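You operate a simulated robot arm through the tools that you are given. There is no shell and no other tool. Be economical: measure what you need, move in short steps, check, and stop when the job is done.

You are at the controls of a simulated robot arm. One attempt, no reset.

Task
Draw about 60 ml buttermilk into the green cup, about 125 ml into the orange one.
Fine: each stands under the can's tap in turn, tap shut after each; set the first aside on the work table; the second stays under the shut tap; spill nothing.

The check looks at the end state, three seconds after you hand in, the way a careful person would. Anything else that was tipped, shoved, dropped, spilled or broken makes it a failure.

Robot
A 7-joint arm with a two-finger parallel gripper, fixed in place. Base frame: the origin is at the foot of the arm, x ahead of it, y to its left, z up; the work surface is at about z = 800. Readings come in mm, degrees, newtons and seconds.
With the tool pointing down near the work surface it reaches from about 300 to 700 mm from the base axis. Its first joint turns from -66.0 to 66.0 degrees. Payload 1.57 kg.
The tool frame sits at the grasp point between the pads (the TCP): z along the fingers, y along the line on which they close. The tips reach 30 mm beyond it. The gripper opens to 110 mm. The fingers are 24 mm wide and 12 mm thick; the gripper's body (48 by 112 mm) begins 78 mm behind the TCP.
Orientation is that of the tool frame in the base frame, as a unit quaternion [w, x, y, z]. With the fingers straight down and closing along the base's y, the tool's x points along the base's -x, its y along +y and its z along -z.

Tools
- The arm moves only by the tool jog_arm. Its argument "deltas" is a list of rows, each a list of 3 entries, a list of its own where there are three numbers: the shift along the base's x, y, z in cm, then the turn, a rotation vector about the base's x, y, z in degrees, then the gripper command, from -1 (shut) to 1 (fully open), values between in proportion. In form: [[[tx, ty, tz], [ax, ay, az], hand], ...]. A call has 1 to 12 rows; each row is the pose to reach, as a shift and turn from the pose commanded when the call began. Each row takes 0.2 s and may step no farther than 50 mm and 8.6 degrees from the row before; otherwise, or with a gripper value out of range, the whole call is refused. A pose out of reach is approached as far as the arm can. The call stops where the force on the tool passes 40 N (or 10 N more than at its start, if that is more) or the arm is blocked; 0.2 s more then pass. Each finger travels about 108 mm/s and halts on what it meets, pressing with about 39 N; the grip force reading is that of the motor and also rises with nothing between the fingers. The clock runs only during rows and for 0.2 s after the last one: add rows that repeat a pose to give the fingers time. It gives the time, the measured TCP pose, the force on the tool (base axes), the opening and the grip force at its end, in the units of the frame above (readings bear some noise).
- Cameras (640 x 400 px; columns grow to the right, rows downward): "scene" is fixed at [142.7, -374.3, 1410.1]; the picture's right is [0.92, -0.39, 0.00], its down [-0.20, -0.47, -0.86] and it looks along [0.33, 0.80, -0.51] (base axes); focal length 305 px, centre (320, 200). "wrist" rides on the gripper at [70, 16, -141] in the tool frame; the picture's right is [-0.23, 0.97, 0.00], its down [-0.86, -0.20, -0.48] and it looks along [-0.47, -0.11, 0.88] (tool axes); focal length 222 px, centre (320, 200).
- get_image(camera): a new picture of that camera. No time passes.
- locate(camera, pixels): for up to 12 pixels [column, row] of the newest picture of that camera ("zoom" is the newest enlarged one), the place [x, y, z] in the base frame of the surface seen there, good to about 3 mm. No time passes.
- inspect(camera, box): a new picture of the part [left, top, right, bottom] of that camera's present view, enlarged. No time passes.
- hand_in(): hands the job in; it is judged then, once.

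Work in short steps. Measure before you move; look again where a grasp or a placing could have gone wrong, and mend it. You have 80 turns and 54 pictures in all, those below and enlarged ones among them. Open the gripper and draw the arm clear of the work before you hand the job in, unless the task says otherwise; then end with one line.

The tools are called as a command line: name --argument value ..., lists and objects as JSON in quotes. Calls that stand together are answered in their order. jog_arm: Moves the arm, as the interface text tells. Its arguments: {"type":"object","properties":{"deltas":{"type":"array","items":{"type":"array"}}},"required":["deltas"]} The other tools are called the same way: get_image (camera) takes a picture; locate (camera, pixels) gives the place of the surface under pixels of a picture; inspect (camera, box) takes an enlarged picture of a part of a camera's view; hand_in () hands the job in.

At the start:

```text
time_s: 0.0
tcp_pos: [302.1, 149.2, 1199.7]
ee_rot: [0.0, 0.0, 1.0, 0.001]
contact_force: [-0.4, 0.6, -0.2]
grip_width: 109.9
finger_force: 0.0
```

scene: 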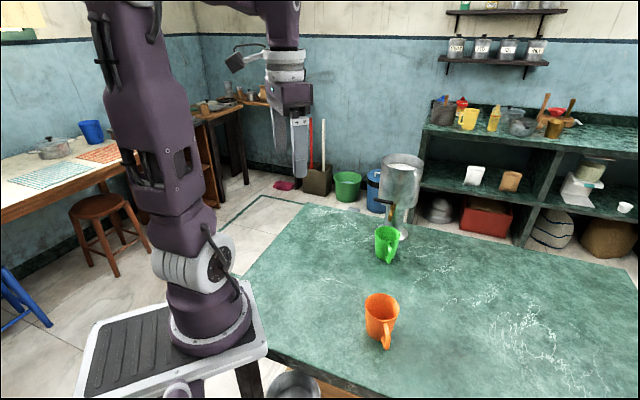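
wrist: 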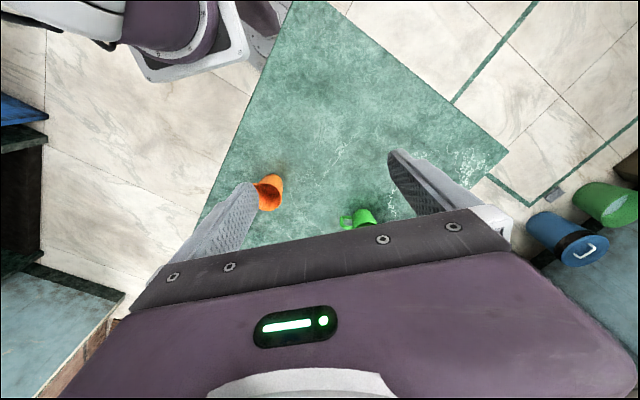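

The scene shows a can with a tap near (400,190), green cup at (387,243), orange cup at (381,318). I'll enlarge to see the tap and cups.

inspect --camera "scene" --box '[340, 140, 460, 270]'

inspect --camera "scene" --box '[330, 270, 440, 360]'

```text
3.08 times, centred on (400, 205) of scene
```

zoom: 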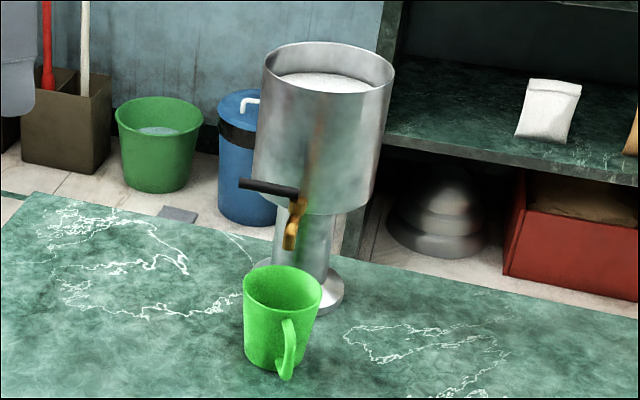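

```text
4.44 times, centred on (385, 315) of scene
```

zoom: 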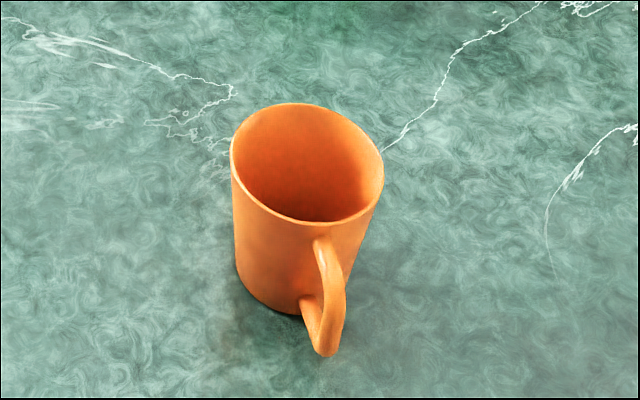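

The second zoom shows the orange rim from (231,150) to (384,165) and the handle at (325,350). I'll locate the orange cup in the zoom, and the can, tap and green cup in the scene picture.

locate --camera "zoom" --pixels '[[233, 150], [382, 175], [310, 105], [290, 219], [325, 350], [325, 245], [245, 285], [300, 312], [310, 200], [340, 240]]'

inspect --camera "scene" --box '[370, 185, 420, 270]'

```text
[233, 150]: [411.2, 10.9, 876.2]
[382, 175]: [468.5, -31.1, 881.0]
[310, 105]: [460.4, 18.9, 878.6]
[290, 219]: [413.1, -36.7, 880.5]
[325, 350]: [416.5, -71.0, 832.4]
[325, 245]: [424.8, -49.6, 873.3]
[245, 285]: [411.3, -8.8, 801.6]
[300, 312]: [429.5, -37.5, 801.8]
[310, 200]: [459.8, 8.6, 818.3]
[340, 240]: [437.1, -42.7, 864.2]
```

```text
4.71 times, centred on (395, 228) of scene
```

zoom: 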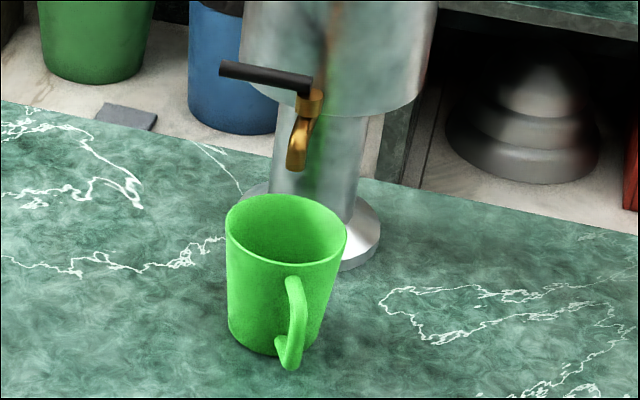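

The zoom shows the lever from (222,68) to (312,85), spout tip at (296,165), and the green cup. Locating these.

locate --camera "zoom" --pixels '[[224, 68], [265, 76], [305, 86], [311, 104], [296, 165], [303, 140], [228, 225], [344, 240], [285, 197], [285, 264], [290, 365], [255, 351]]'

locate --camera "zoom" --pixels '[[250, 50], [420, 60], [340, 110], [370, 250], [255, 190], [360, 268], [320, 180], [293, 285], [230, 325], [290, 240]]'

locate --camera "scene" --pixels '[[383, 165], [422, 165], [402, 155], [400, 170], [400, 162], [305, 206], [236, 325]]'

```text
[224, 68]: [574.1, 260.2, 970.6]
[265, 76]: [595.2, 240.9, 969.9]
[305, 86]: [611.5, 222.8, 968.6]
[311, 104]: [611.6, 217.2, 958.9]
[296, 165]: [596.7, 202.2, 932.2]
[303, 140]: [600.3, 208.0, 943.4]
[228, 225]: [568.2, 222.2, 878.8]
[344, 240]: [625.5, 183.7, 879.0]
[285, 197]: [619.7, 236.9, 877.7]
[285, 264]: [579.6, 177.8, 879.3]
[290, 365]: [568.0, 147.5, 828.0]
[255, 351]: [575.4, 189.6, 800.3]
```

```text
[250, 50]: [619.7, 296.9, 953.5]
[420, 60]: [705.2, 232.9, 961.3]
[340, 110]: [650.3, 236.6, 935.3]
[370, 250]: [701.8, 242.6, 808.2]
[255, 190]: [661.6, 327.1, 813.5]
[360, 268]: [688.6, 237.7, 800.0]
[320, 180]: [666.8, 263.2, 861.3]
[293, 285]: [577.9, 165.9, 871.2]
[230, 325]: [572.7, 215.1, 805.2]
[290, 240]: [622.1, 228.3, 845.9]
```

```text
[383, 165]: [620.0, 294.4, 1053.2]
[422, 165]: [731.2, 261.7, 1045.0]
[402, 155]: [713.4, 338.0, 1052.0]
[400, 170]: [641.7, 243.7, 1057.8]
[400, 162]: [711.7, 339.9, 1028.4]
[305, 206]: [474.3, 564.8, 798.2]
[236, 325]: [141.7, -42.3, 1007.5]
```

The tap spout is at (597,202,932), lever at z≈970 running from pivot (613,220) to (572,261), and the green cup's centre is ≈(598,206): already under the tap. I'll move the wrist camera closer to view the tap from behind.

jog_arm --deltas '[[[3, 1, -2], [0, 0, 0], 1], [[6, 2, -4], [0, 0, 0], 1], [[9, 3, -6], [0, 0, 0], 1], [[12, 4, -8], [0, 0, 0], 1], [[15, 5, -9], [0, 0, 0], 1], [[15, 5, -9], [0, 0, 0], 1]]'

get_image --camera "wrist"

```text
time_s: 1.4
tcp_pos: [452.4, 200.2, 1109.5]
ee_rot: [-0.001, 0.0, 1.0, 0.0]
contact_force: [-0.8, -0.1, -1.2]
grip_width: 109.9
finger_force: 0.1
```

```text
48 pictures are left
```

wrist: 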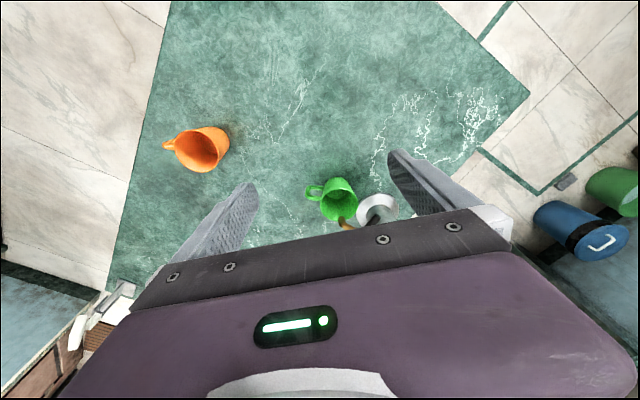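

The tap is hidden behind the gripper (spout at (345,222)). I'll move forward over the lever, staying above the can's rim (tips at ~1080 vs rim 1057).

jog_arm --deltas '[[[4, 0.5, 0], [0, 0, 0], 1], [[8, 1, 0], [0, 0, 0], 1], [[10.5, 1.5, 0], [0, 0, 0], 1], [[10.5, 1.5, 0], [0, 0, 0], 1]]'

inspect --camera "wrist" --box '[220, 100, 420, 240]'

```text
time_s: 2.4
tcp_pos: [559.0, 219.4, 1108.4]
ee_rot: [0.0, 0.0, 1.0, 0.0]
contact_force: [0.5, -0.2, -0.3]
grip_width: 110.0
finger_force: 0.1
```

```text
2.86 times, centred on (320, 170) of wrist
```

zoom: 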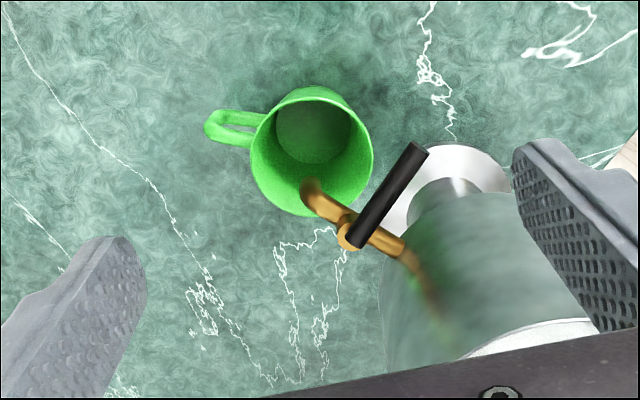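

The tap is clear: lever from pivot (355,243) to free end (415,150), crosswise to the spout running (310,190)-(410,245). Measuring those and the cup interior floor.

locate --camera "zoom" --pixels '[[415, 150], [410, 165], [385, 195], [357, 238], [345, 242], [312, 185], [330, 208], [405, 250], [312, 140], [290, 125], [345, 125], [480, 210]]'

locate --camera "zoom" --pixels '[[312, 88], [371, 150], [253, 150], [285, 208], [215, 122], [450, 230], [300, 155]]'

```text
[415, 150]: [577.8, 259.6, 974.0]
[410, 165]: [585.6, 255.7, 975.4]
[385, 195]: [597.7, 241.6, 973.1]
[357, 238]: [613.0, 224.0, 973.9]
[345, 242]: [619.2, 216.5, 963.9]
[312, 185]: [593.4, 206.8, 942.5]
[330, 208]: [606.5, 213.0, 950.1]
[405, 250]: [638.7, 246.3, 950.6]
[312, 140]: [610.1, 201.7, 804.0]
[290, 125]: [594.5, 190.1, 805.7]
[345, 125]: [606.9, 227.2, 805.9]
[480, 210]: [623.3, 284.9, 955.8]
```

```text
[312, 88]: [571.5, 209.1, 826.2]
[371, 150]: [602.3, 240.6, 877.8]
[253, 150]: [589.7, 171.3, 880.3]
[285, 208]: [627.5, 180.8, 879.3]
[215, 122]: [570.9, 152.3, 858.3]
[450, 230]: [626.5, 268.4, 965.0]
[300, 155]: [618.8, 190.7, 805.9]
```

The lever sits at z≈974 with its free end toward (577,260) and pivots near (615,222); the empty cup's floor is at z≈805. I'll turn the tool −45° so the fingers straddle the lever, above (586,252), before descending.

jog_arm --deltas '[[[0.5, 0.5, 0], [0, 0, -7.5], 0.5], [[1, 1, 0], [0, 0, -15], 0], [[1.5, 1.5, 0], [0, 0, -22.5], -0.2], [[2, 2, 0], [0, 0, -30], -0.2], [[2.5, 2.8, 0], [0, 0, -37.5], -0.2], [[2.7, 3.3, 0], [0, 0, -45], -0.2], [[2.7, 3.3, 0], [0, 0, -45], -0.2], [[2.7, 3.3, 0], [0, 0, -45], -0.2]]'

get_image --camera "wrist"

```text
time_s: 4.2
tcp_pos: [585.1, 249.5, 1110.2]
ee_rot: [0.0, 0.383, 0.924, 0.0]
contact_force: [-0.5, 0.2, -0.2]
grip_width: 44.0
finger_force: 0.0
```

```text
46 pictures are left
```

wrist: 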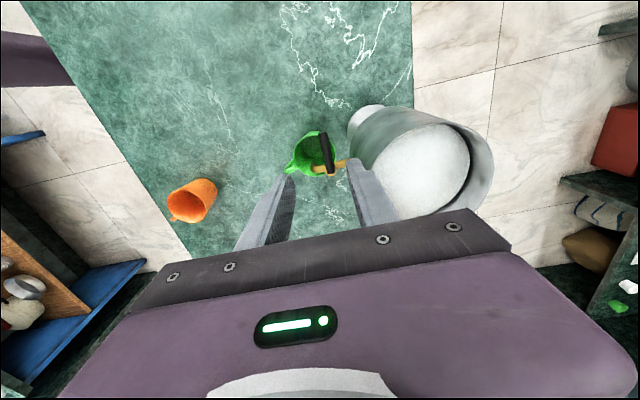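

Lever is centred between the fingers in view ((325,150)). Measure the can rim and milk level for clearance before descending.

locate --camera "wrist" --pixels '[[485, 150], [470, 125], [380, 150], [493, 180], [420, 165], [322, 140], [327, 168], [335, 174]]'

```text
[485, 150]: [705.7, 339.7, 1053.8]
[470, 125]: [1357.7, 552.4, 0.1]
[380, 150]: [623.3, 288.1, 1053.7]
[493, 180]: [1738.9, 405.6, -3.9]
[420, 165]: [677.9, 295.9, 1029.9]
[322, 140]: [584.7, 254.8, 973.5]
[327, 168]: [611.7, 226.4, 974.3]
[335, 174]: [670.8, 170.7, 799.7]
```

Rim is 1054, so at TCP z≈990 the body (z≥1068) clears it. Descending straight down 120 mm, straddling the lever with slight correction (+1,+3 mm).

jog_arm --deltas '[[[0.1, 0.3, -3], [0, 0, 0], -0.2], [[0.1, 0.3, -6], [0, 0, 0], -0.2], [[0.1, 0.3, -9], [0, 0, 0], -0.2], [[0.1, 0.3, -11], [0, 0, 0], -0.2], [[0.1, 0.3, -12], [0, 0, 0], -0.2], [[0.1, 0.3, -12], [0, 0, 0], -0.2]]'

get_image --camera "wrist"

```text
time_s: 5.6
tcp_pos: [586.1, 252.7, 989.5]
ee_rot: [0.0, 0.383, 0.924, 0.0]
contact_force: [-0.6, 0.8, 1.0]
grip_width: 44.0
finger_force: 0.1
```

```text
45 pictures are left
```

wrist: 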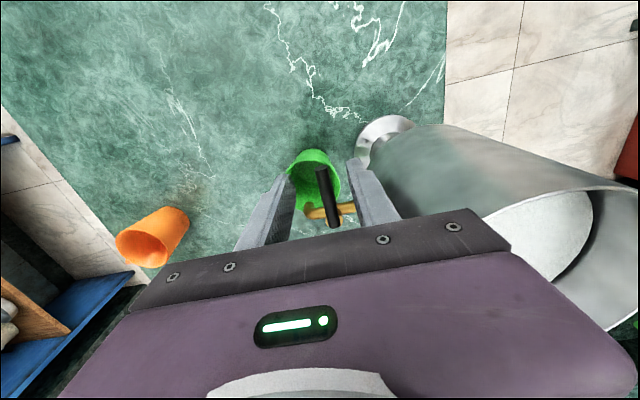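

Lever sits between the fingers ((327,195)). Now narrow the gap to ~22 mm and begin the arc, 15° toward the outward side, watching the force.

jog_arm --deltas '[[[0, 0, 0], [0, 0, 0], -0.6], [[0, 0, 0], [0, 0, 0], -0.6], [[-0.36, -0.41, 0], [0, 0, 7.5], -0.6], [[-0.67, -0.87, 0], [0, 0, 15], -0.6]]'

inspect --camera "wrist" --box '[240, 110, 440, 240]'

```text
time_s: 6.6
tcp_pos: [580.0, 242.8, 990.3]
ee_rot: [0.0, 0.258, 0.966, -0.001]
contact_force: [0.1, -0.9, 0.1]
grip_width: 22.1
finger_force: 0.0
```

```text
3.08 times, centred on (340, 175) of wrist
```

zoom: 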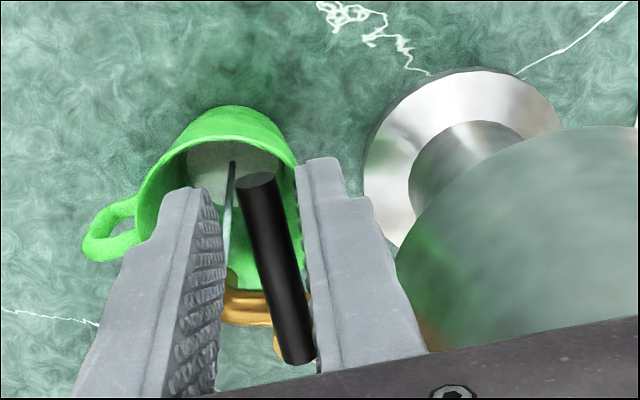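

A thin stream shows at (230,200) and the cup's bottom looks whitish: the tap opens at a small angle. Locating the liquid surface.

locate --camera "zoom" --pixels '[[215, 160], [205, 175], [260, 160], [230, 200], [215, 145], [190, 165], [280, 200], [250, 230]]'

jog_arm --deltas '[[[0, 0, 0], [0, 0, 0], -0.6]]'

inspect --camera "wrist" --box '[240, 110, 440, 240]'

```text
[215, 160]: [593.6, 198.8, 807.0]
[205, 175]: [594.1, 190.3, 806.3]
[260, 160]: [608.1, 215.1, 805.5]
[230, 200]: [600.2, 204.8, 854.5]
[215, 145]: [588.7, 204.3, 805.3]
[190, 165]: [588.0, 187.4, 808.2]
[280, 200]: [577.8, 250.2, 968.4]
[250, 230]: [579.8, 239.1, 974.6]
```

```text
time_s: 7.0
tcp_pos: [578.5, 242.2, 990.1]
ee_rot: [0.0, 0.259, 0.966, 0.0]
contact_force: [-0.1, 0.3, -0.5]
grip_width: 21.9
finger_force: 0.0
```

```text
3.08 times, centred on (340, 175) of wrist
```

zoom: 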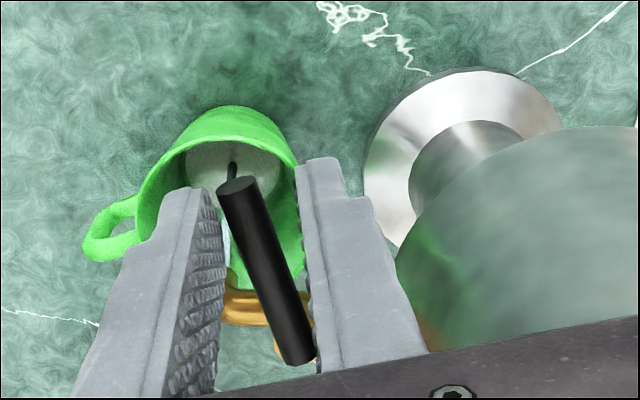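

The lever drifts slightly further open within the finger gap, and the stream is thicker. Measure the level now before any more time passes.

locate --camera "zoom" --pixels '[[205, 160], [215, 175], [260, 160], [215, 150], [195, 170], [240, 150], [188, 175], [270, 175]]'

jog_arm --deltas '[[[0, 0, 0], [0, 0, 0], -0.6], [[0, 0, 0], [0, 0, 0], -0.6], [[0, 0, 0], [0, 0, 0], -0.6]]'

inspect --camera "wrist" --box '[240, 110, 440, 240]'

```text
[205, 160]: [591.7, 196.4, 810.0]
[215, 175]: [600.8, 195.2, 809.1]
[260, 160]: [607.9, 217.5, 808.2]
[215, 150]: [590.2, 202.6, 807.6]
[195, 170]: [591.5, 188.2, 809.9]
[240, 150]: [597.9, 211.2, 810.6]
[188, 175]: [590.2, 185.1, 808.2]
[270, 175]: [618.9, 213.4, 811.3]
```

```text
time_s: 7.8
tcp_pos: [579.0, 241.4, 991.2]
ee_rot: [0.0, 0.259, 0.966, -0.001]
contact_force: [0.4, 0.1, 0.0]
grip_width: 21.9
finger_force: 0.1
```

```text
3.08 times, centred on (340, 175) of wrist
```

zoom: 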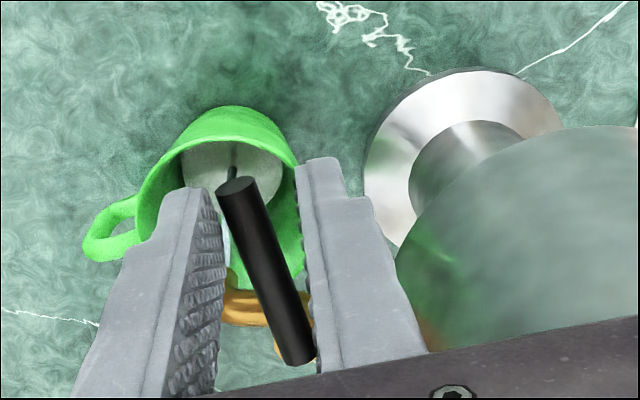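

Lever is steady and the surface keeps rising. Measure again to get the rate.

locate --camera "zoom" --pixels '[[205, 160], [215, 175], [260, 160], [215, 150], [195, 170], [240, 150], [188, 175], [270, 175], [262, 150], [235, 143], [180, 180], [277, 165]]'

```text
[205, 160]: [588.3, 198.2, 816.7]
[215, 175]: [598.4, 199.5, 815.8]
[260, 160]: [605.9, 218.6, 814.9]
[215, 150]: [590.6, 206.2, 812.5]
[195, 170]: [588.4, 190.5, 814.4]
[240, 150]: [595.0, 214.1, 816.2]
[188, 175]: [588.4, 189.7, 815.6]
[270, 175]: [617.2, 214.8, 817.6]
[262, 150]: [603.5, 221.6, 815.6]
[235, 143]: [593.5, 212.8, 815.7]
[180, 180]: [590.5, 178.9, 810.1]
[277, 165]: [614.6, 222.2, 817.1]
```

Level is ≈815.6 at 7.8 s, up from ≈809 at 7.0 s: about 18 ml/s, ~25 ml so far; target level ≈830. Wait 1 s more and re-measure.

jog_arm --deltas '[[[0, 0, 0], [0, 0, 0], -0.6], [[0, 0, 0], [0, 0, 0], -0.6], [[0, 0, 0], [0, 0, 0], -0.6], [[0, 0, 0], [0, 0, 0], -0.6]]'

inspect --camera "wrist" --box '[240, 110, 440, 240]'

locate --camera "zoom" --pixels '[[205, 160], [215, 175], [260, 160], [215, 150], [195, 170], [240, 150], [188, 175], [270, 175], [262, 150], [235, 143], [180, 180], [277, 165]]'

```text
time_s: 8.8
tcp_pos: [578.9, 242.6, 989.6]
ee_rot: [0.0, 0.259, 0.966, 0.0]
contact_force: [0.5, 0.0, 0.4]
grip_width: 22.2
finger_force: 0.0
```

```text
3.08 times, centred on (340, 175) of wrist
```

zoom: 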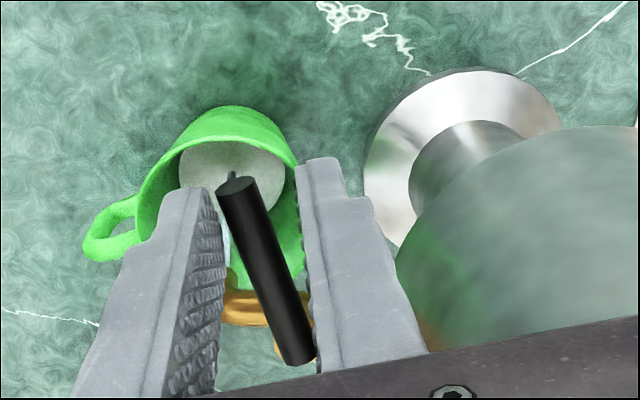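

```text
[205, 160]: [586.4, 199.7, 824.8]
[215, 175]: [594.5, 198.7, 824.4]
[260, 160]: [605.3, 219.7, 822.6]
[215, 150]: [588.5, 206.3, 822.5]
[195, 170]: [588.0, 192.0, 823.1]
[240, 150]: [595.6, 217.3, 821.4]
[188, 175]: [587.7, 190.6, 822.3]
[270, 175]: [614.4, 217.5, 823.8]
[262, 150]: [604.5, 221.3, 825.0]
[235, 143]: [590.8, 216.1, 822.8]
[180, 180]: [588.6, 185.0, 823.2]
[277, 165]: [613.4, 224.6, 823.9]
```

Level 823 (~43 ml), rising 7.7 mm/s. One dwell row, then sweep the lever back to shut (a bit past to take up the play), expecting to end near 830.

jog_arm --deltas '[[[0, 0, 0], [0, 0, 0], -0.6], [[0.31, 0.46, 0], [0, 0, -7.5], -0.6], [[0.67, 0.87, 0], [0, 0, -15], -0.6], [[1.08, 1.23, 0], [0, 0, -22.5], -0.6], [[1.08, 1.23, 0], [0, 0, -22.5], -0.6]]'

inspect --camera "wrist" --box '[240, 110, 440, 240]'

locate --camera "zoom" --pixels '[[205, 160], [215, 175], [260, 160], [215, 150], [195, 170], [240, 150], [188, 175], [235, 143], [200, 190], [230, 190]]'

```text
time_s: 10.0
tcp_pos: [589.1, 256.0, 990.8]
ee_rot: [0.0, 0.443, 0.897, 0.0]
contact_force: [0.0, 0.0, 0.2]
grip_width: 22.0
finger_force: 0.1
```

```text
3.08 times, centred on (340, 175) of wrist
```

zoom: 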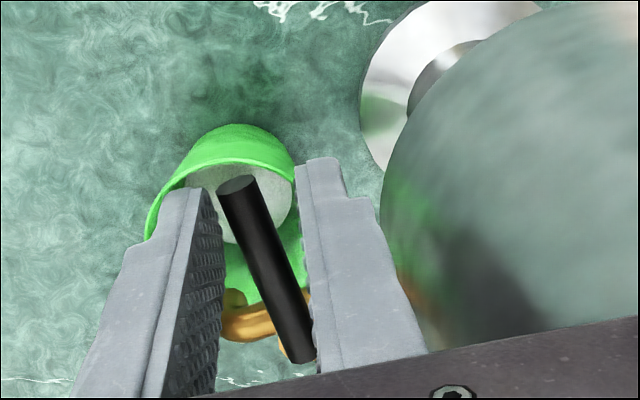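

```text
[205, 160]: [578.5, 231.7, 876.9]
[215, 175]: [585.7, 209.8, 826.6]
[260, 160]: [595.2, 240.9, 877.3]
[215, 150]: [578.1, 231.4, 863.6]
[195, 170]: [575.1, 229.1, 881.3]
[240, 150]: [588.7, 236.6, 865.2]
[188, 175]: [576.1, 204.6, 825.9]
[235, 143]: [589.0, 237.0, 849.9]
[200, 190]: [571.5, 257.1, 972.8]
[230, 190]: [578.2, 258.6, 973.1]
```

No stream is visible; lever end at (578,259), its original shut place. Re-measure the liquid at other pixels after a short wait to confirm it's static.

jog_arm --deltas '[[[0, 0, 0], [0, 0, 0], -0.6], [[0, 0, 0], [0, 0, 0], -0.6], [[0, 0, 0], [0, 0, 0], -0.6], [[0, 0, 0], [0, 0, 0], -0.6]]'

inspect --camera "wrist" --box '[280, 150, 350, 230]'

```text
time_s: 11.0
tcp_pos: [589.7, 255.5, 991.3]
ee_rot: [0.0, 0.443, 0.897, -0.001]
contact_force: [-0.5, 0.8, -0.2]
grip_width: 22.5
finger_force: 0.0
```

```text
5.00 times, centred on (315, 190) of wrist
```

zoom: 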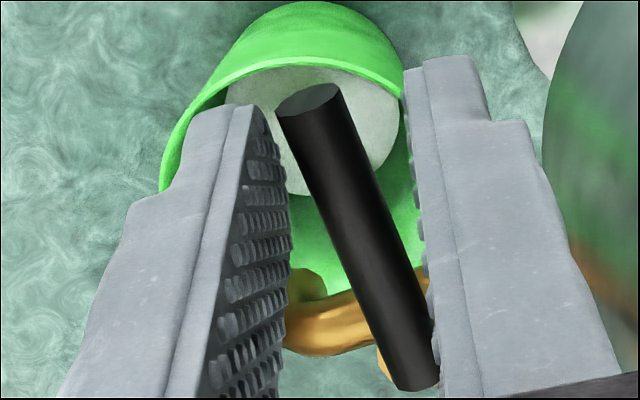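

locate --camera "zoom" --pixels '[[265, 90], [285, 80], [360, 100], [380, 110], [375, 140], [245, 95], [300, 170], [285, 130], [390, 160], [380, 175], [305, 190], [395, 120]]'

```text
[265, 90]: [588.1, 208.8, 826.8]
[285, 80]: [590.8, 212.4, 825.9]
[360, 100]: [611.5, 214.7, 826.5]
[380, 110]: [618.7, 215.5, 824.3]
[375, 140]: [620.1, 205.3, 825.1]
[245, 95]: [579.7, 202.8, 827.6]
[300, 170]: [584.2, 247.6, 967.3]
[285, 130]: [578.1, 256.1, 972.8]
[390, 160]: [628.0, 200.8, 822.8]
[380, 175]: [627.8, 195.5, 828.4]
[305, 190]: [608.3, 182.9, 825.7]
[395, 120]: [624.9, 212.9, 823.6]
```

Level steady at ≈826 (~50 ml). I'd like ≈830–831, so a short second pulse: open, two dwell rows, shut again.

jog_arm --deltas '[[[-0.41, -0.36, 0], [0, 0, 7.5], -0.6], [[-0.77, -0.77, 0], [0, 0, 15], -0.6], [[-1.08, -1.23, 0], [0, 0, 22.5], -0.6], [[-1.08, -1.23, 0], [0, 0, 22.5], -0.6], [[-1.08, -1.23, 0], [0, 0, 22.5], -0.6], [[-0.77, -0.77, 0], [0, 0, 15], -0.6], [[-0.41, -0.36, 0], [0, 0, 7.5], -0.6], [[0, 0, 0], [0, 0, 0], -0.6], [[0, 0, 0], [0, 0, 0], -0.6]]'

inspect --camera "wrist" --box '[280, 150, 350, 230]'

locate --camera "zoom" --pixels '[[265, 90], [285, 80], [360, 100], [380, 110], [375, 140], [245, 95], [285, 125], [390, 160], [380, 175], [305, 190], [395, 120], [300, 175]]'

```text
time_s: 13.0
tcp_pos: [589.5, 257.1, 991.2]
ee_rot: [0.0, 0.444, 0.896, 0.001]
contact_force: [0.5, -0.1, -0.1]
grip_width: 22.0
finger_force: 0.2
```

```text
5.00 times, centred on (315, 190) of wrist
```

zoom: 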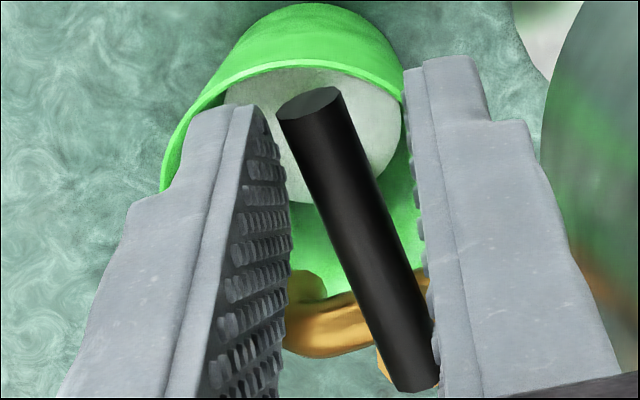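

```text
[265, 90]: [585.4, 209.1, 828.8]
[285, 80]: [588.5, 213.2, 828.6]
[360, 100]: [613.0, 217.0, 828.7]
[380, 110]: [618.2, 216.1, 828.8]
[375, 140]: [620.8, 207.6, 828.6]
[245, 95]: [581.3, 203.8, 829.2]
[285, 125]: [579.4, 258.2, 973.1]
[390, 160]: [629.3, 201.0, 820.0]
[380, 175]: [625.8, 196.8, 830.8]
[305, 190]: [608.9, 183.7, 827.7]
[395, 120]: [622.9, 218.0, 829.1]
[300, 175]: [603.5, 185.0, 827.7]
```

Level now ≈828.7 and shut. I'll open the fingers a bit, lift clear and look down into the cup to pin down the liquid radius and volume.

jog_arm --deltas '[[[0, 0, 0], [0, 0, 0], -0.3], [[0, 0, 0], [0, 0, 0], -0.3], [[0, 0, 3], [0, 0, 7.5], -0.3], [[-0.5, 0, 7], [0, 0, 15], -0.3], [[-1, -1, 11], [0, 0, 22], -0.3], [[-1.5, -2, 11.5], [0, 0, 30], 0.5], [[-2, -3, 12], [0, 0, 37.5], 1], [[-2.5, -3.5, 12], [0, 0, 45], 1], [[-3, -3.5, 12], [0, 0, 52.5], 1], [[-3, -3.5, 12], [0, 0, 52.5], 1]]'

inspect --camera "wrist" --box '[270, 100, 390, 200]'

```text
time_s: 15.2
tcp_pos: [559.0, 220.0, 1111.4]
ee_rot: [0.0, -0.001, 1.0, -0.001]
contact_force: [0.3, -0.2, 0.2]
grip_width: 110.1
finger_force: 0.1
```

```text
4.00 times, centred on (330, 150) of wrist
```

zoom: 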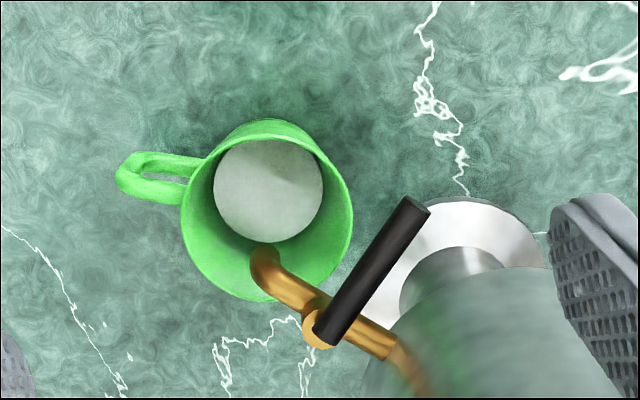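

The liquid disc spans columns 214–323 around row 190. Locating edge points of liquid and rim.

locate --camera "zoom" --pixels '[[217, 185], [320, 190], [300, 155], [235, 230], [268, 239], [290, 235], [245, 150], [268, 190], [300, 220], [183, 215], [351, 215], [125, 175]]'

```text
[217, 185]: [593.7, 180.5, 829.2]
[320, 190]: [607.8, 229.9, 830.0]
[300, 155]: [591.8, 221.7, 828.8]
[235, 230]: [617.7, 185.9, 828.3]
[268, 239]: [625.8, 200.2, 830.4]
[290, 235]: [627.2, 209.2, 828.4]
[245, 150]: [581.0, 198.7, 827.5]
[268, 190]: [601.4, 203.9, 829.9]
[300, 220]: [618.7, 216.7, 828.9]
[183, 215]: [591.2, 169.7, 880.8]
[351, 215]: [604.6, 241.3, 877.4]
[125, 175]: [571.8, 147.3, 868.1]
```

Liquid radius ≈27 mm at level 829 over a floor at 805 gives ≈51 ml, so one more pulse of ~9 ml (≈4 mm) is due. Return to the straddling pose over the lever first.

jog_arm --deltas '[[[0.5, 0.5, 0], [0, 0, -7.5], 0.5], [[1, 1, 0], [0, 0, -15], 0], [[1.5, 1.5, 0], [0, 0, -22.5], -0.2], [[2, 2, 0], [0, 0, -30], -0.2], [[2.5, 2.8, 0], [0, 0, -37.5], -0.2], [[2.59, 3.14, 0], [0, 0, -45], -0.2], [[2.59, 3.14, -3], [0, 0, -45], -0.2], [[2.59, 3.14, -6], [0, 0, -45], -0.2], [[2.59, 3.14, -9], [0, 0, -45], -0.2], [[2.59, 3.14, -11], [0, 0, -45], -0.2], [[2.59, 3.14, -12], [0, 0, -45], -0.2], [[2.59, 3.14, -12], [0, 0, -45], -0.6]]'

inspect --camera "wrist" --box '[240, 110, 440, 240]'

```text
time_s: 17.8
tcp_pos: [584.8, 251.9, 989.4]
ee_rot: [0.0, 0.383, 0.924, 0.0]
contact_force: [-0.4, 0.5, -0.1]
grip_width: 22.1
finger_force: 0.1
```

```text
3.08 times, centred on (340, 175) of wrist
```

zoom: 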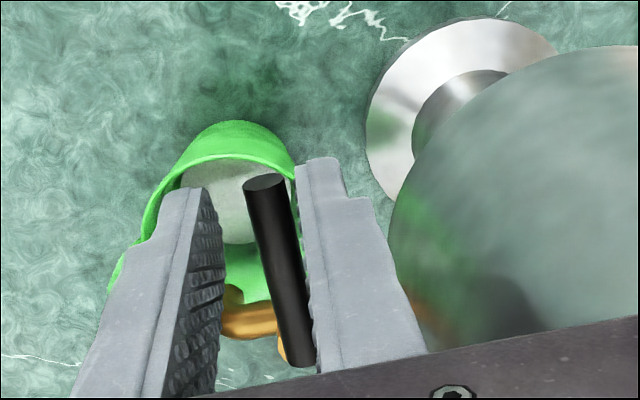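

Straddling the lever properly. Now the pulse: open, three dwell rows, shut.

jog_arm --deltas '[[[-0.36, -0.41, 0], [0, 0, 7.5], -0.6], [[-0.67, -0.87, 0], [0, 0, 15], -0.6], [[-0.67, -0.87, 0], [0, 0, 15], -0.6], [[-0.67, -0.87, 0], [0, 0, 15], -0.6], [[-0.67, -0.87, 0], [0, 0, 15], -0.6], [[-0.36, -0.41, 0], [0, 0, 7.5], -0.6], [[0, 0, 0], [0, 0, 0], -0.6], [[0.41, 0.36, 0], [0, 0, -7.5], -0.6], [[0.41, 0.36, 0], [0, 0, -7.5], -0.6]]'

inspect --camera "wrist" --box '[280, 150, 350, 230]'

locate --camera "zoom" --pixels '[[265, 90], [285, 80], [360, 100], [380, 110], [375, 140], [245, 95], [285, 125], [390, 160], [380, 175], [305, 190], [395, 120], [300, 175]]'

```text
time_s: 19.8
tcp_pos: [590.0, 255.2, 991.5]
ee_rot: [0.0, 0.443, 0.896, 0.0]
contact_force: [-0.3, -0.1, -0.3]
grip_width: 21.9
finger_force: 0.0
```

```text
5.00 times, centred on (315, 190) of wrist
```

zoom: 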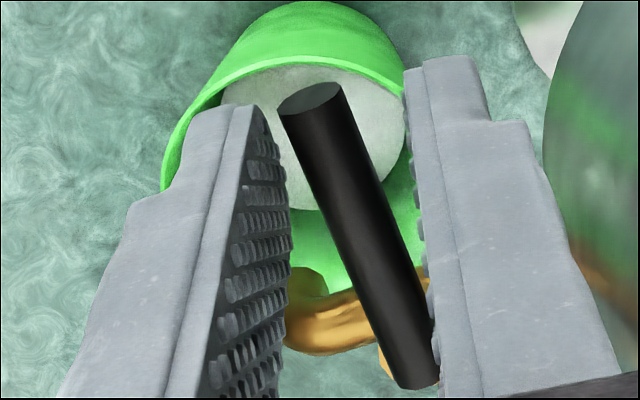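

```text
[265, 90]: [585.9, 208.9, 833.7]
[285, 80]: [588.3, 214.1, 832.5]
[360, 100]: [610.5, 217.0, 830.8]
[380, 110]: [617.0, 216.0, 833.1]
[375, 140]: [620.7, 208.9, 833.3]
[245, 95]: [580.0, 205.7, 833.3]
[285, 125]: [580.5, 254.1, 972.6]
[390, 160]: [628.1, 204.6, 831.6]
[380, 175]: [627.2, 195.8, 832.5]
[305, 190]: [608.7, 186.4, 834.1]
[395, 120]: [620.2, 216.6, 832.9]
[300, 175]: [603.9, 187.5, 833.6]
```

Level ≈833 → ≈60 ml, tap shut. Now withdraw: open slightly, lift off the lever, and start turning the tool toward a 45° side grasp of the green cup.

jog_arm --deltas '[[[0, 0, 0], [0, 0, 0], -0.3], [[0, 0, 3], [0, 0, 0], -0.3], [[0, 0, 7.5], [0, 0, 0], -0.3], [[0, 0, 12], [0, 0, 8], -0.3], [[-1, -2, 12], [0, 0, 16.5], 0], [[-2, -4, 12], [0, 0, 25], 0.5], [[-3.5, -6.5, 12], [0, 0, 33.5], 1], [[-5, -9, 12], [0, 0, 42], 1], [[-6.5, -11.5, 12], [0, 0, 50.5], 1], [[-8, -13.5, 12], [0, 0, 59], 1], [[-9, -14.9, 12], [0, 0, 67.5], 1], [[-9, -14.9, 12], [0, 0, 75], 1]]'

jog_arm --deltas '[[[-1, -1, -2], [0, 0, 7.5], 1], [[-2, -2, -4], [0, 0, 15], 1], [[-3, -3, -6], [0, 0, 22.5], 1]]'

get_image --camera "scene"

```text
time_s: 22.4
tcp_pos: [499.8, 105.5, 1109.8]
ee_rot: [-0.001, -0.195, 0.981, 0.0]
contact_force: [-0.8, 0.4, 0.0]
grip_width: 110.0
finger_force: 0.0
out of reach, approached as far as the arm can: row 4
```

```text
time_s: 23.2
tcp_pos: [469.1, 75.7, 1049.7]
ee_rot: [0.0, -0.384, 0.923, 0.0]
contact_force: [-0.3, -0.7, -0.1]
grip_width: 110.1
finger_force: 0.1
```

```text
34 pictures are left
```

scene: 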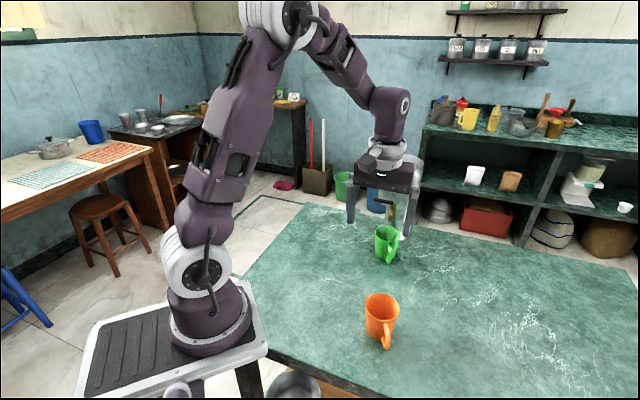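

Tool is yawed 45° at (469,76,1050), the view is clear. Now tilt 45° (fingers pointing forward-down toward the tap) while moving to a staging point 100 mm back along the tool axis from the green cup.

jog_arm --deltas '[[[0, 0, -2], [5.3, -5.3, 0], 1], [[0.5, 0.5, -4.5], [10.6, -10.6, 0], 1], [[2, 2, -7], [15.9, -15.9, 0], 1], [[4, 4, -9.5], [21.2, -21.2, 0], 1], [[6, 6, -11.5], [26.5, -26.5, 0], 1], [[7.9, 8, -13.4], [31.8, -31.8, 0], 1], [[7.9, 8, -13.4], [31.8, -31.8, 0], 1]]'

get_image --camera "wrist"

get_image --camera "scene"

```text
time_s: 24.8
tcp_pos: [550.5, 159.5, 913.9]
ee_rot: [0.354, -0.354, 0.853, 0.147]
contact_force: [0.4, 0.7, -0.7]
grip_width: 110.1
finger_force: 0.1
```

```text
33 pictures are left
```

wrist: 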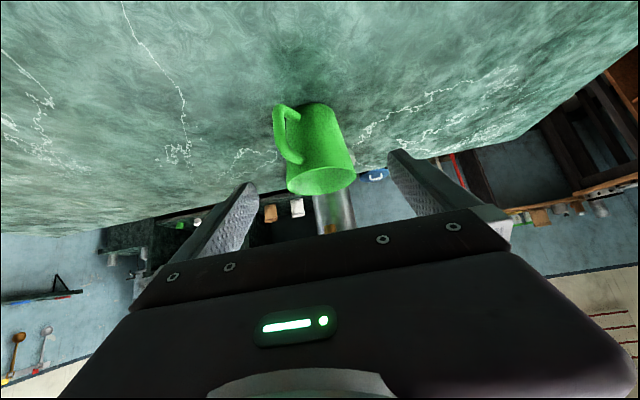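

```text
32 pictures are left
```

scene: 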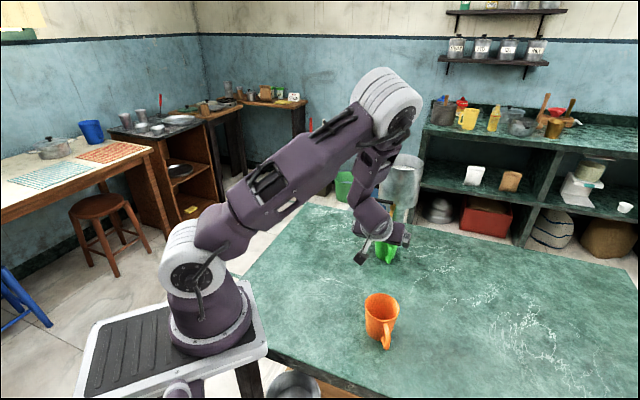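

The cup sits between the open fingers, handle on the left side inside the gap. Advance along the tool axis to the cup's axis at z≈845.

jog_arm --deltas '[[[1.6, 1.55, -2.3], [0, 0, 0], 1], [[3.2, 3.1, -4.6], [0, 0, 0], 1], [[4.75, 4.6, -6.9], [0, 0, 0], 1], [[4.75, 4.6, -6.9], [0, 0, 0], 1]]'

get_image --camera "wrist"

inspect --camera "scene" --box '[330, 170, 450, 280]'

```text
time_s: 25.8
tcp_pos: [598.8, 202.4, 844.8]
ee_rot: [0.354, -0.352, 0.854, 0.146]
contact_force: [-0.8, 0.2, -0.3]
grip_width: 110.1
finger_force: 0.0
```

```text
31 pictures are left
```

wrist: 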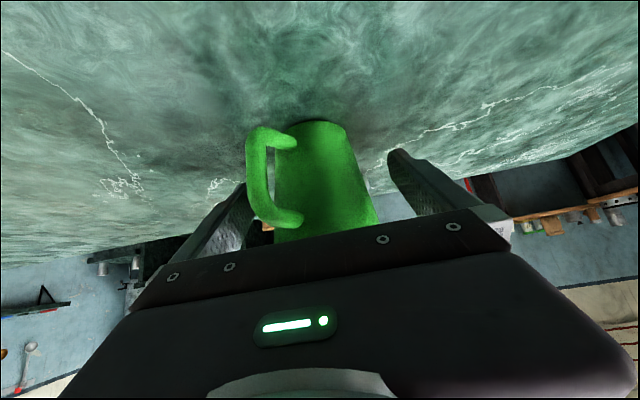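

```text
3.64 times, centred on (390, 225) of scene
```

zoom: 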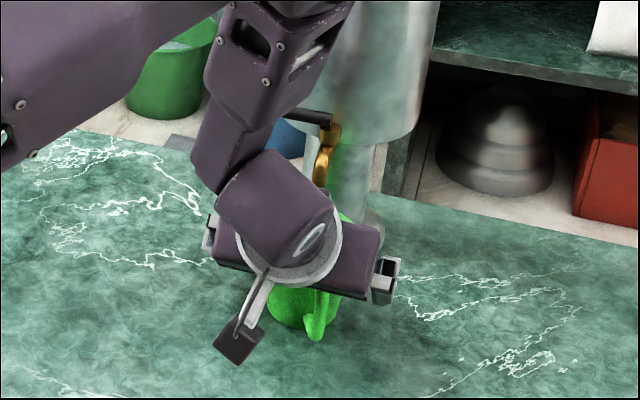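

Cup lies well between the fingers with the handle inside the gap. Close in two stages onto the cup wall.

jog_arm --deltas '[[[0, 0, 0], [0, 0, 0], 0.45], [[0, 0, 0], [0, 0, 0], 0.45], [[0, 0, 0], [0, 0, 0], 0.3], [[0, 0, 0], [0, 0, 0], 0.1], [[0, 0, 0], [0, 0, 0], 0], [[0, 0, 0], [0, 0, 0], -0.2], [[0, 0, 0], [0, 0, 0], -0.2]]'

get_image --camera "wrist"

```text
time_s: 27.4
tcp_pos: [597.3, 202.5, 846.1]
ee_rot: [0.354, -0.354, 0.853, 0.146]
contact_force: [0.2, -0.1, 0.0]
grip_width: 68.1
finger_force: 38.7
```

```text
29 pictures are left
```

wrist: 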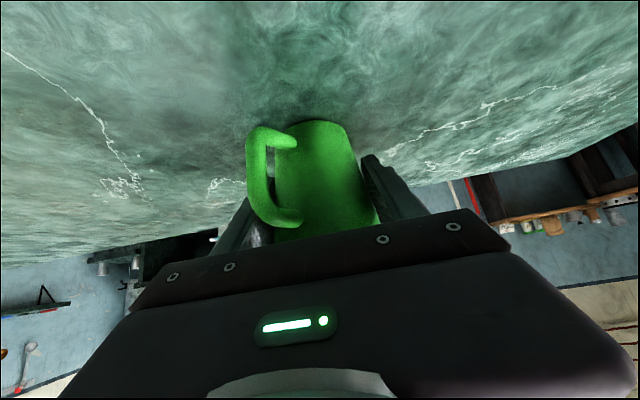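

Gripped at 68 mm with 39 N. Lift 10 mm (rim stays below the spout at 930) and back away from the tap gently.

jog_arm --deltas '[[[0, 0, 0.4], [0, 0, 0], -0.2], [[0, 0, 1], [0, 0, 0], -0.2], [[-0.6, -0.6, 1], [0, 0, 0], -0.2], [[-1.6, -1.6, 1], [0, 0, 0], -0.2], [[-2.8, -2.8, 1], [0, 0, 0], -0.2], [[-4, -4, 1], [0, 0, 0], -0.2], [[-5, -5.2, 1.2], [0, 0, 0], -0.2], [[-5.6, -6.6, 1.5], [0, 0, 0], -0.2], [[-5.8, -8, 2], [0, 0, 0], -0.2], [[-5.8, -9, 2], [0, 0, 0], -0.2], [[-5.8, -9.5, 2], [0, 0, 0], -0.2]]'

get_image --camera "scene"

```text
time_s: 29.8
tcp_pos: [537.6, 107.8, 866.5]
ee_rot: [0.353, -0.354, 0.854, 0.147]
contact_force: [-0.7, -0.3, -0.9]
grip_width: 67.7
finger_force: 39.1
```

```text
28 pictures are left
```

scene: 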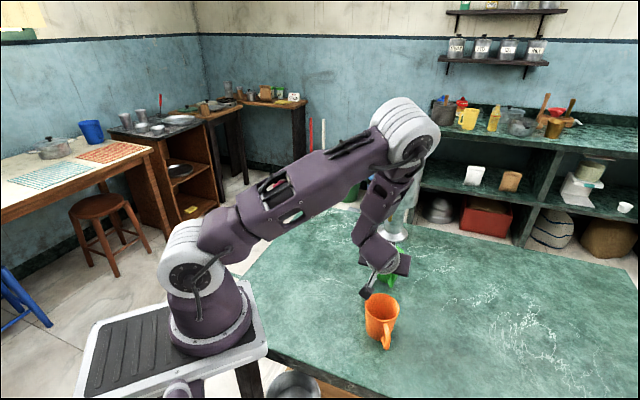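

Cup is held, just in front of the tap, but the wrist camera is passing near the orange cup, so I go forward and up first, then right toward (620,−120), turning the yaw back 45°.

jog_arm --deltas '[[[1, 0, 1], [0, 0, -2], -0.2], [[3, 0, 2.2], [0, 0, -5], -0.2], [[5, -0.5, 3.4], [0, 0, -9], -0.2], [[7, -1.5, 4], [0, 0, -13], -0.2], [[8.5, -3.5, 4], [0, 0, -17], -0.2], [[9.5, -6, 4], [0, 0, -21], -0.2], [[10, -8.8, 4], [0, 0, -25], -0.2], [[10, -11.6, 4], [0, 0, -29], -0.2], [[9.8, -14.5, 4], [0, 0, -33], -0.2], [[9.3, -17.5, 4], [0, 0, -37], -0.2], [[8.7, -20.5, 4], [0, 0, -41], -0.2], [[8.2, -22.5, 4], [0, 0, -45], -0.2]]'

get_image --camera "scene"

```text
time_s: 32.4
tcp_pos: [618.6, -117.0, 906.1]
ee_rot: [0.383, 0.001, 0.924, -0.001]
contact_force: [-0.5, -0.3, -1.1]
grip_width: 68.1
finger_force: 39.2
```

```text
27 pictures are left
```

scene: 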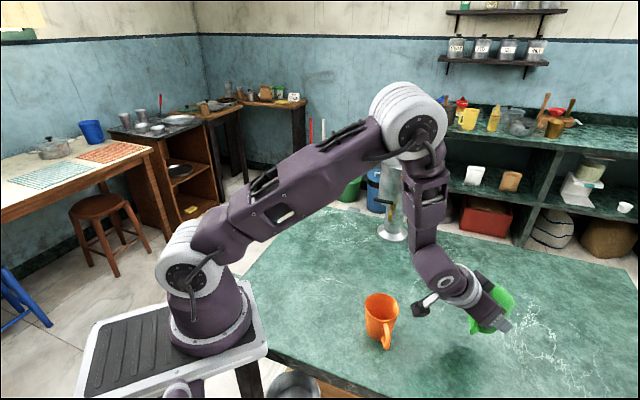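

Cup looks upright, held at (619,−117), 60 mm above its standing height. Lower 60 mm slowly.

jog_arm --deltas '[[[0, 0, -1], [0, 0, 0], -0.2], [[0, 0, -2.5], [0, 0, 0], -0.2], [[0, 0, -4], [0, 0, 0], -0.2], [[0, 0, -5], [0, 0, 0], -0.2], [[0, 0, -5.5], [0, 0, 0], -0.2], [[0, 0, -5.8], [0, 0, 0], -0.2], [[0, 0, -6], [0, 0, 0], -0.2], [[0, 0, -6], [0, 0, 0], -0.2]]'

inspect --camera "scene" --box '[400, 230, 560, 360]'

locate --camera "zoom" --pixels '[[385, 230], [430, 210], [310, 320], [420, 350], [405, 150]]'

```text
time_s: 34.2
tcp_pos: [621.4, -117.6, 847.4]
ee_rot: [0.383, 0.0, 0.924, 0.0]
contact_force: [0.9, -0.3, -0.7]
grip_width: 67.9
finger_force: 38.9
```

```text
3.08 times, centred on (480, 295) of scene
```

zoom: 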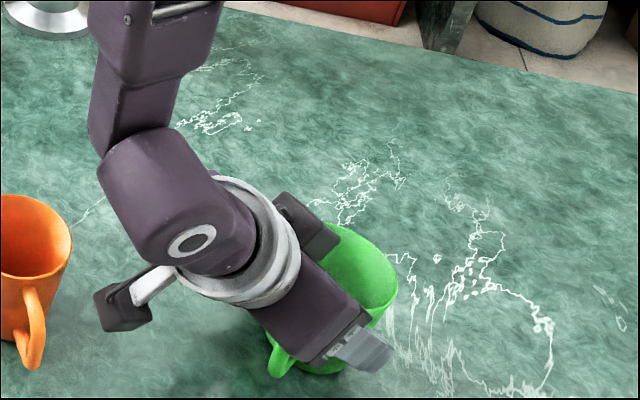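

```text
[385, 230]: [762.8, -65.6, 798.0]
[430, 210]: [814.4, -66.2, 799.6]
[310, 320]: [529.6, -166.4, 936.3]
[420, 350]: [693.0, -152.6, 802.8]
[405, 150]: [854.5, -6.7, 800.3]
```

Check rim height and base contact on the zoom: rim right edge at (397,290), rim top at (345,227).

locate --camera "zoom" --pixels '[[396, 292], [345, 226], [375, 243], [370, 310], [330, 372], [345, 365], [275, 372], [340, 280]]'

jog_arm --deltas '[[[0, 0, -0.15], [0, 0, 0], -0.2], [[0, 0, -0.15], [0, 0, 0], -0.2]]'

```text
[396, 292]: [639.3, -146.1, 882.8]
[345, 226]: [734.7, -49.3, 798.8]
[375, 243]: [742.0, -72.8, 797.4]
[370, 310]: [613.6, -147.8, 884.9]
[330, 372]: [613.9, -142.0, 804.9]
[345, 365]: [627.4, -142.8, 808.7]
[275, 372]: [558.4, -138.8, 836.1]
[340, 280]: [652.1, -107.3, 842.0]
```

```text
time_s: 34.8
tcp_pos: [619.4, -116.9, 845.7]
ee_rot: [0.383, 0.0, 0.924, 0.0]
contact_force: [1.0, -0.7, -0.3]
grip_width: 67.8
finger_force: 39.0
```

Rim reads 883–885 versus 880 when standing, and no contact force; continue down in 1 mm steps until force shows.

jog_arm --deltas '[[[0, 0, -0.1], [0, 0, 0], -0.2], [[0, 0, -0.2], [0, 0, 0], -0.2], [[0, 0, -0.2], [0, 0, 0], -0.2]]'

```text
time_s: 35.6
tcp_pos: [621.6, -117.8, 845.1]
ee_rot: [0.384, 0.0, 0.923, 0.0]
contact_force: [-2.4, 1.9, 6.8]
grip_width: 68.1
finger_force: 39.1
```

Contact (6.8 N): the cup stands. Open fully, then back out along the tool axis.

jog_arm --deltas '[[[0, 0, 0.05], [0, 0, 0], 0.35], [[0, 0, 0.05], [0, 0, 0], 0.7], [[0, 0, 0.05], [0, 0, 0], 1], [[0, 0, 0.05], [0, 0, 0], 1], [[-2, 0, 2], [0, 0, 0], 1], [[-4.5, 0, 4.5], [0, 0, 0], 1], [[-7, 0, 7], [0, 0, 0], 1], [[-9, 0, 10], [0, 0, 0], 1], [[-10, 0, 13], [0, 0, 0], 1]]'

get_image --camera "scene"

```text
time_s: 37.6
tcp_pos: [521.0, -118.0, 973.4]
ee_rot: [0.383, 0.0, 0.924, 0.0]
contact_force: [0.0, 0.2, -0.1]
grip_width: 110.2
finger_force: 0.2
```

```text
25 pictures are left
```

scene: 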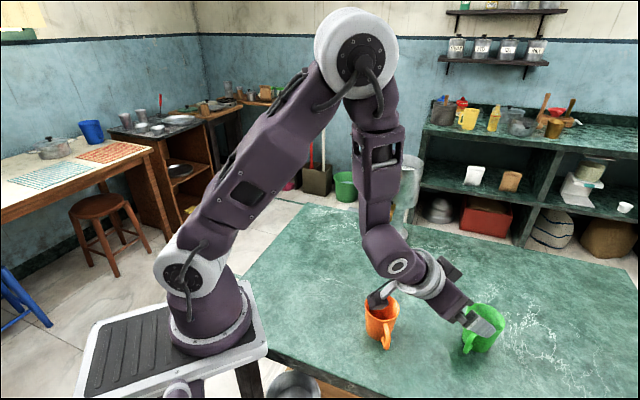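

Green cup stands free at the right. Next: yaw back to 45° and go to a staging point behind the orange cup (axis ≈(438.5,−9.5)), staying high.

jog_arm --deltas '[[[-2, 1, 1], [0, 0, 7.5], 1], [[-4.5, 2, 2], [0, 0, 15], 1], [[-7, 3, 2], [0, 0, 22.5], 1], [[-9.5, 4, 2], [0, 0, 30], 1], [[-11.5, 5, 2], [0, 0, 37.5], 1], [[-13.2, 5.8, 2], [0, 0, 45], 1], [[-13.2, 5.8, 2], [0, 0, 45], 1]]'

get_image --camera "wrist"

get_image --camera "scene"

```text
time_s: 39.2
tcp_pos: [411.1, -88.5, 998.8]
ee_rot: [0.353, -0.353, 0.854, 0.148]
contact_force: [-0.2, 0.2, 0.5]
grip_width: 110.2
finger_force: 0.1
out of reach, approached as far as the arm can: row 3, 4, 5, 6, 7
```

```text
24 pictures are left
```

wrist: 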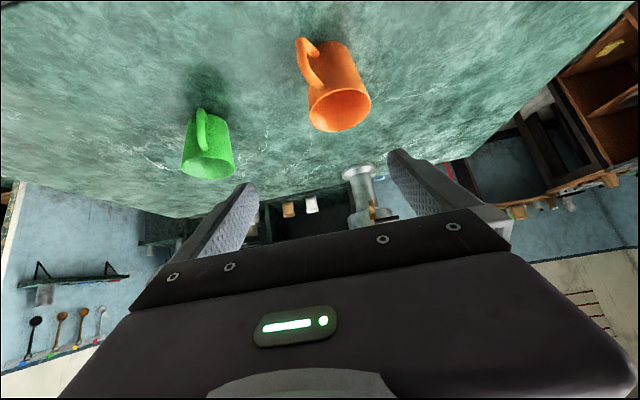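

```text
23 pictures are left
```

scene: 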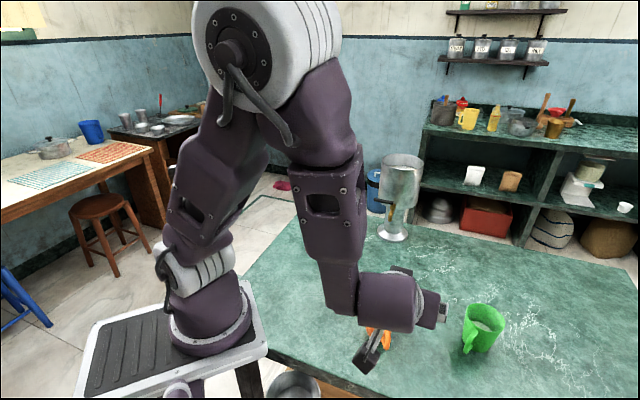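

At this fold the arm couldn't quite reach the 45° staging point. Approaching from azimuth 70° (straight along the orange handle's side) keeps the wrist farther out, so turn +25° and move to (414,−76,~960).

jog_arm --deltas '[[[2.2, -2.5, 0.5], [0, 0, 6], 1], [[2.3, -2.2, 0], [0, 0, 12.5], 1], [[2.4, -1.9, -1], [0, 0, 19], 1], [[2.5, -1.6, -3], [0, 0, 25], 1], [[2.5, -1.6, -3], [0, 0, 25], 1]]'

get_image --camera "wrist"

```text
time_s: 40.4
tcp_pos: [433.4, -103.5, 970.0]
ee_rot: [0.313, -0.53, 0.756, 0.219]
contact_force: [-0.3, -0.8, 0.2]
grip_width: 110.5
finger_force: 0.1
```

```text
22 pictures are left
```

wrist: 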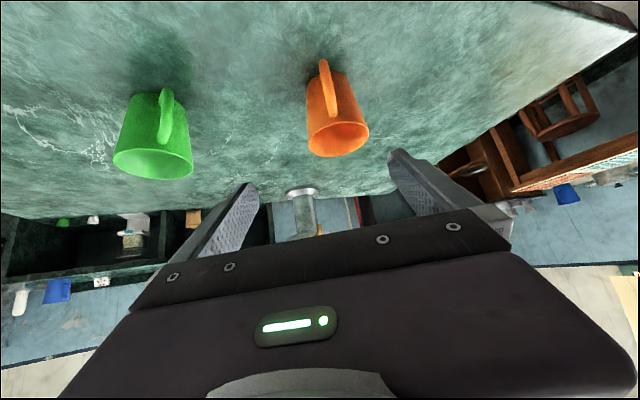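

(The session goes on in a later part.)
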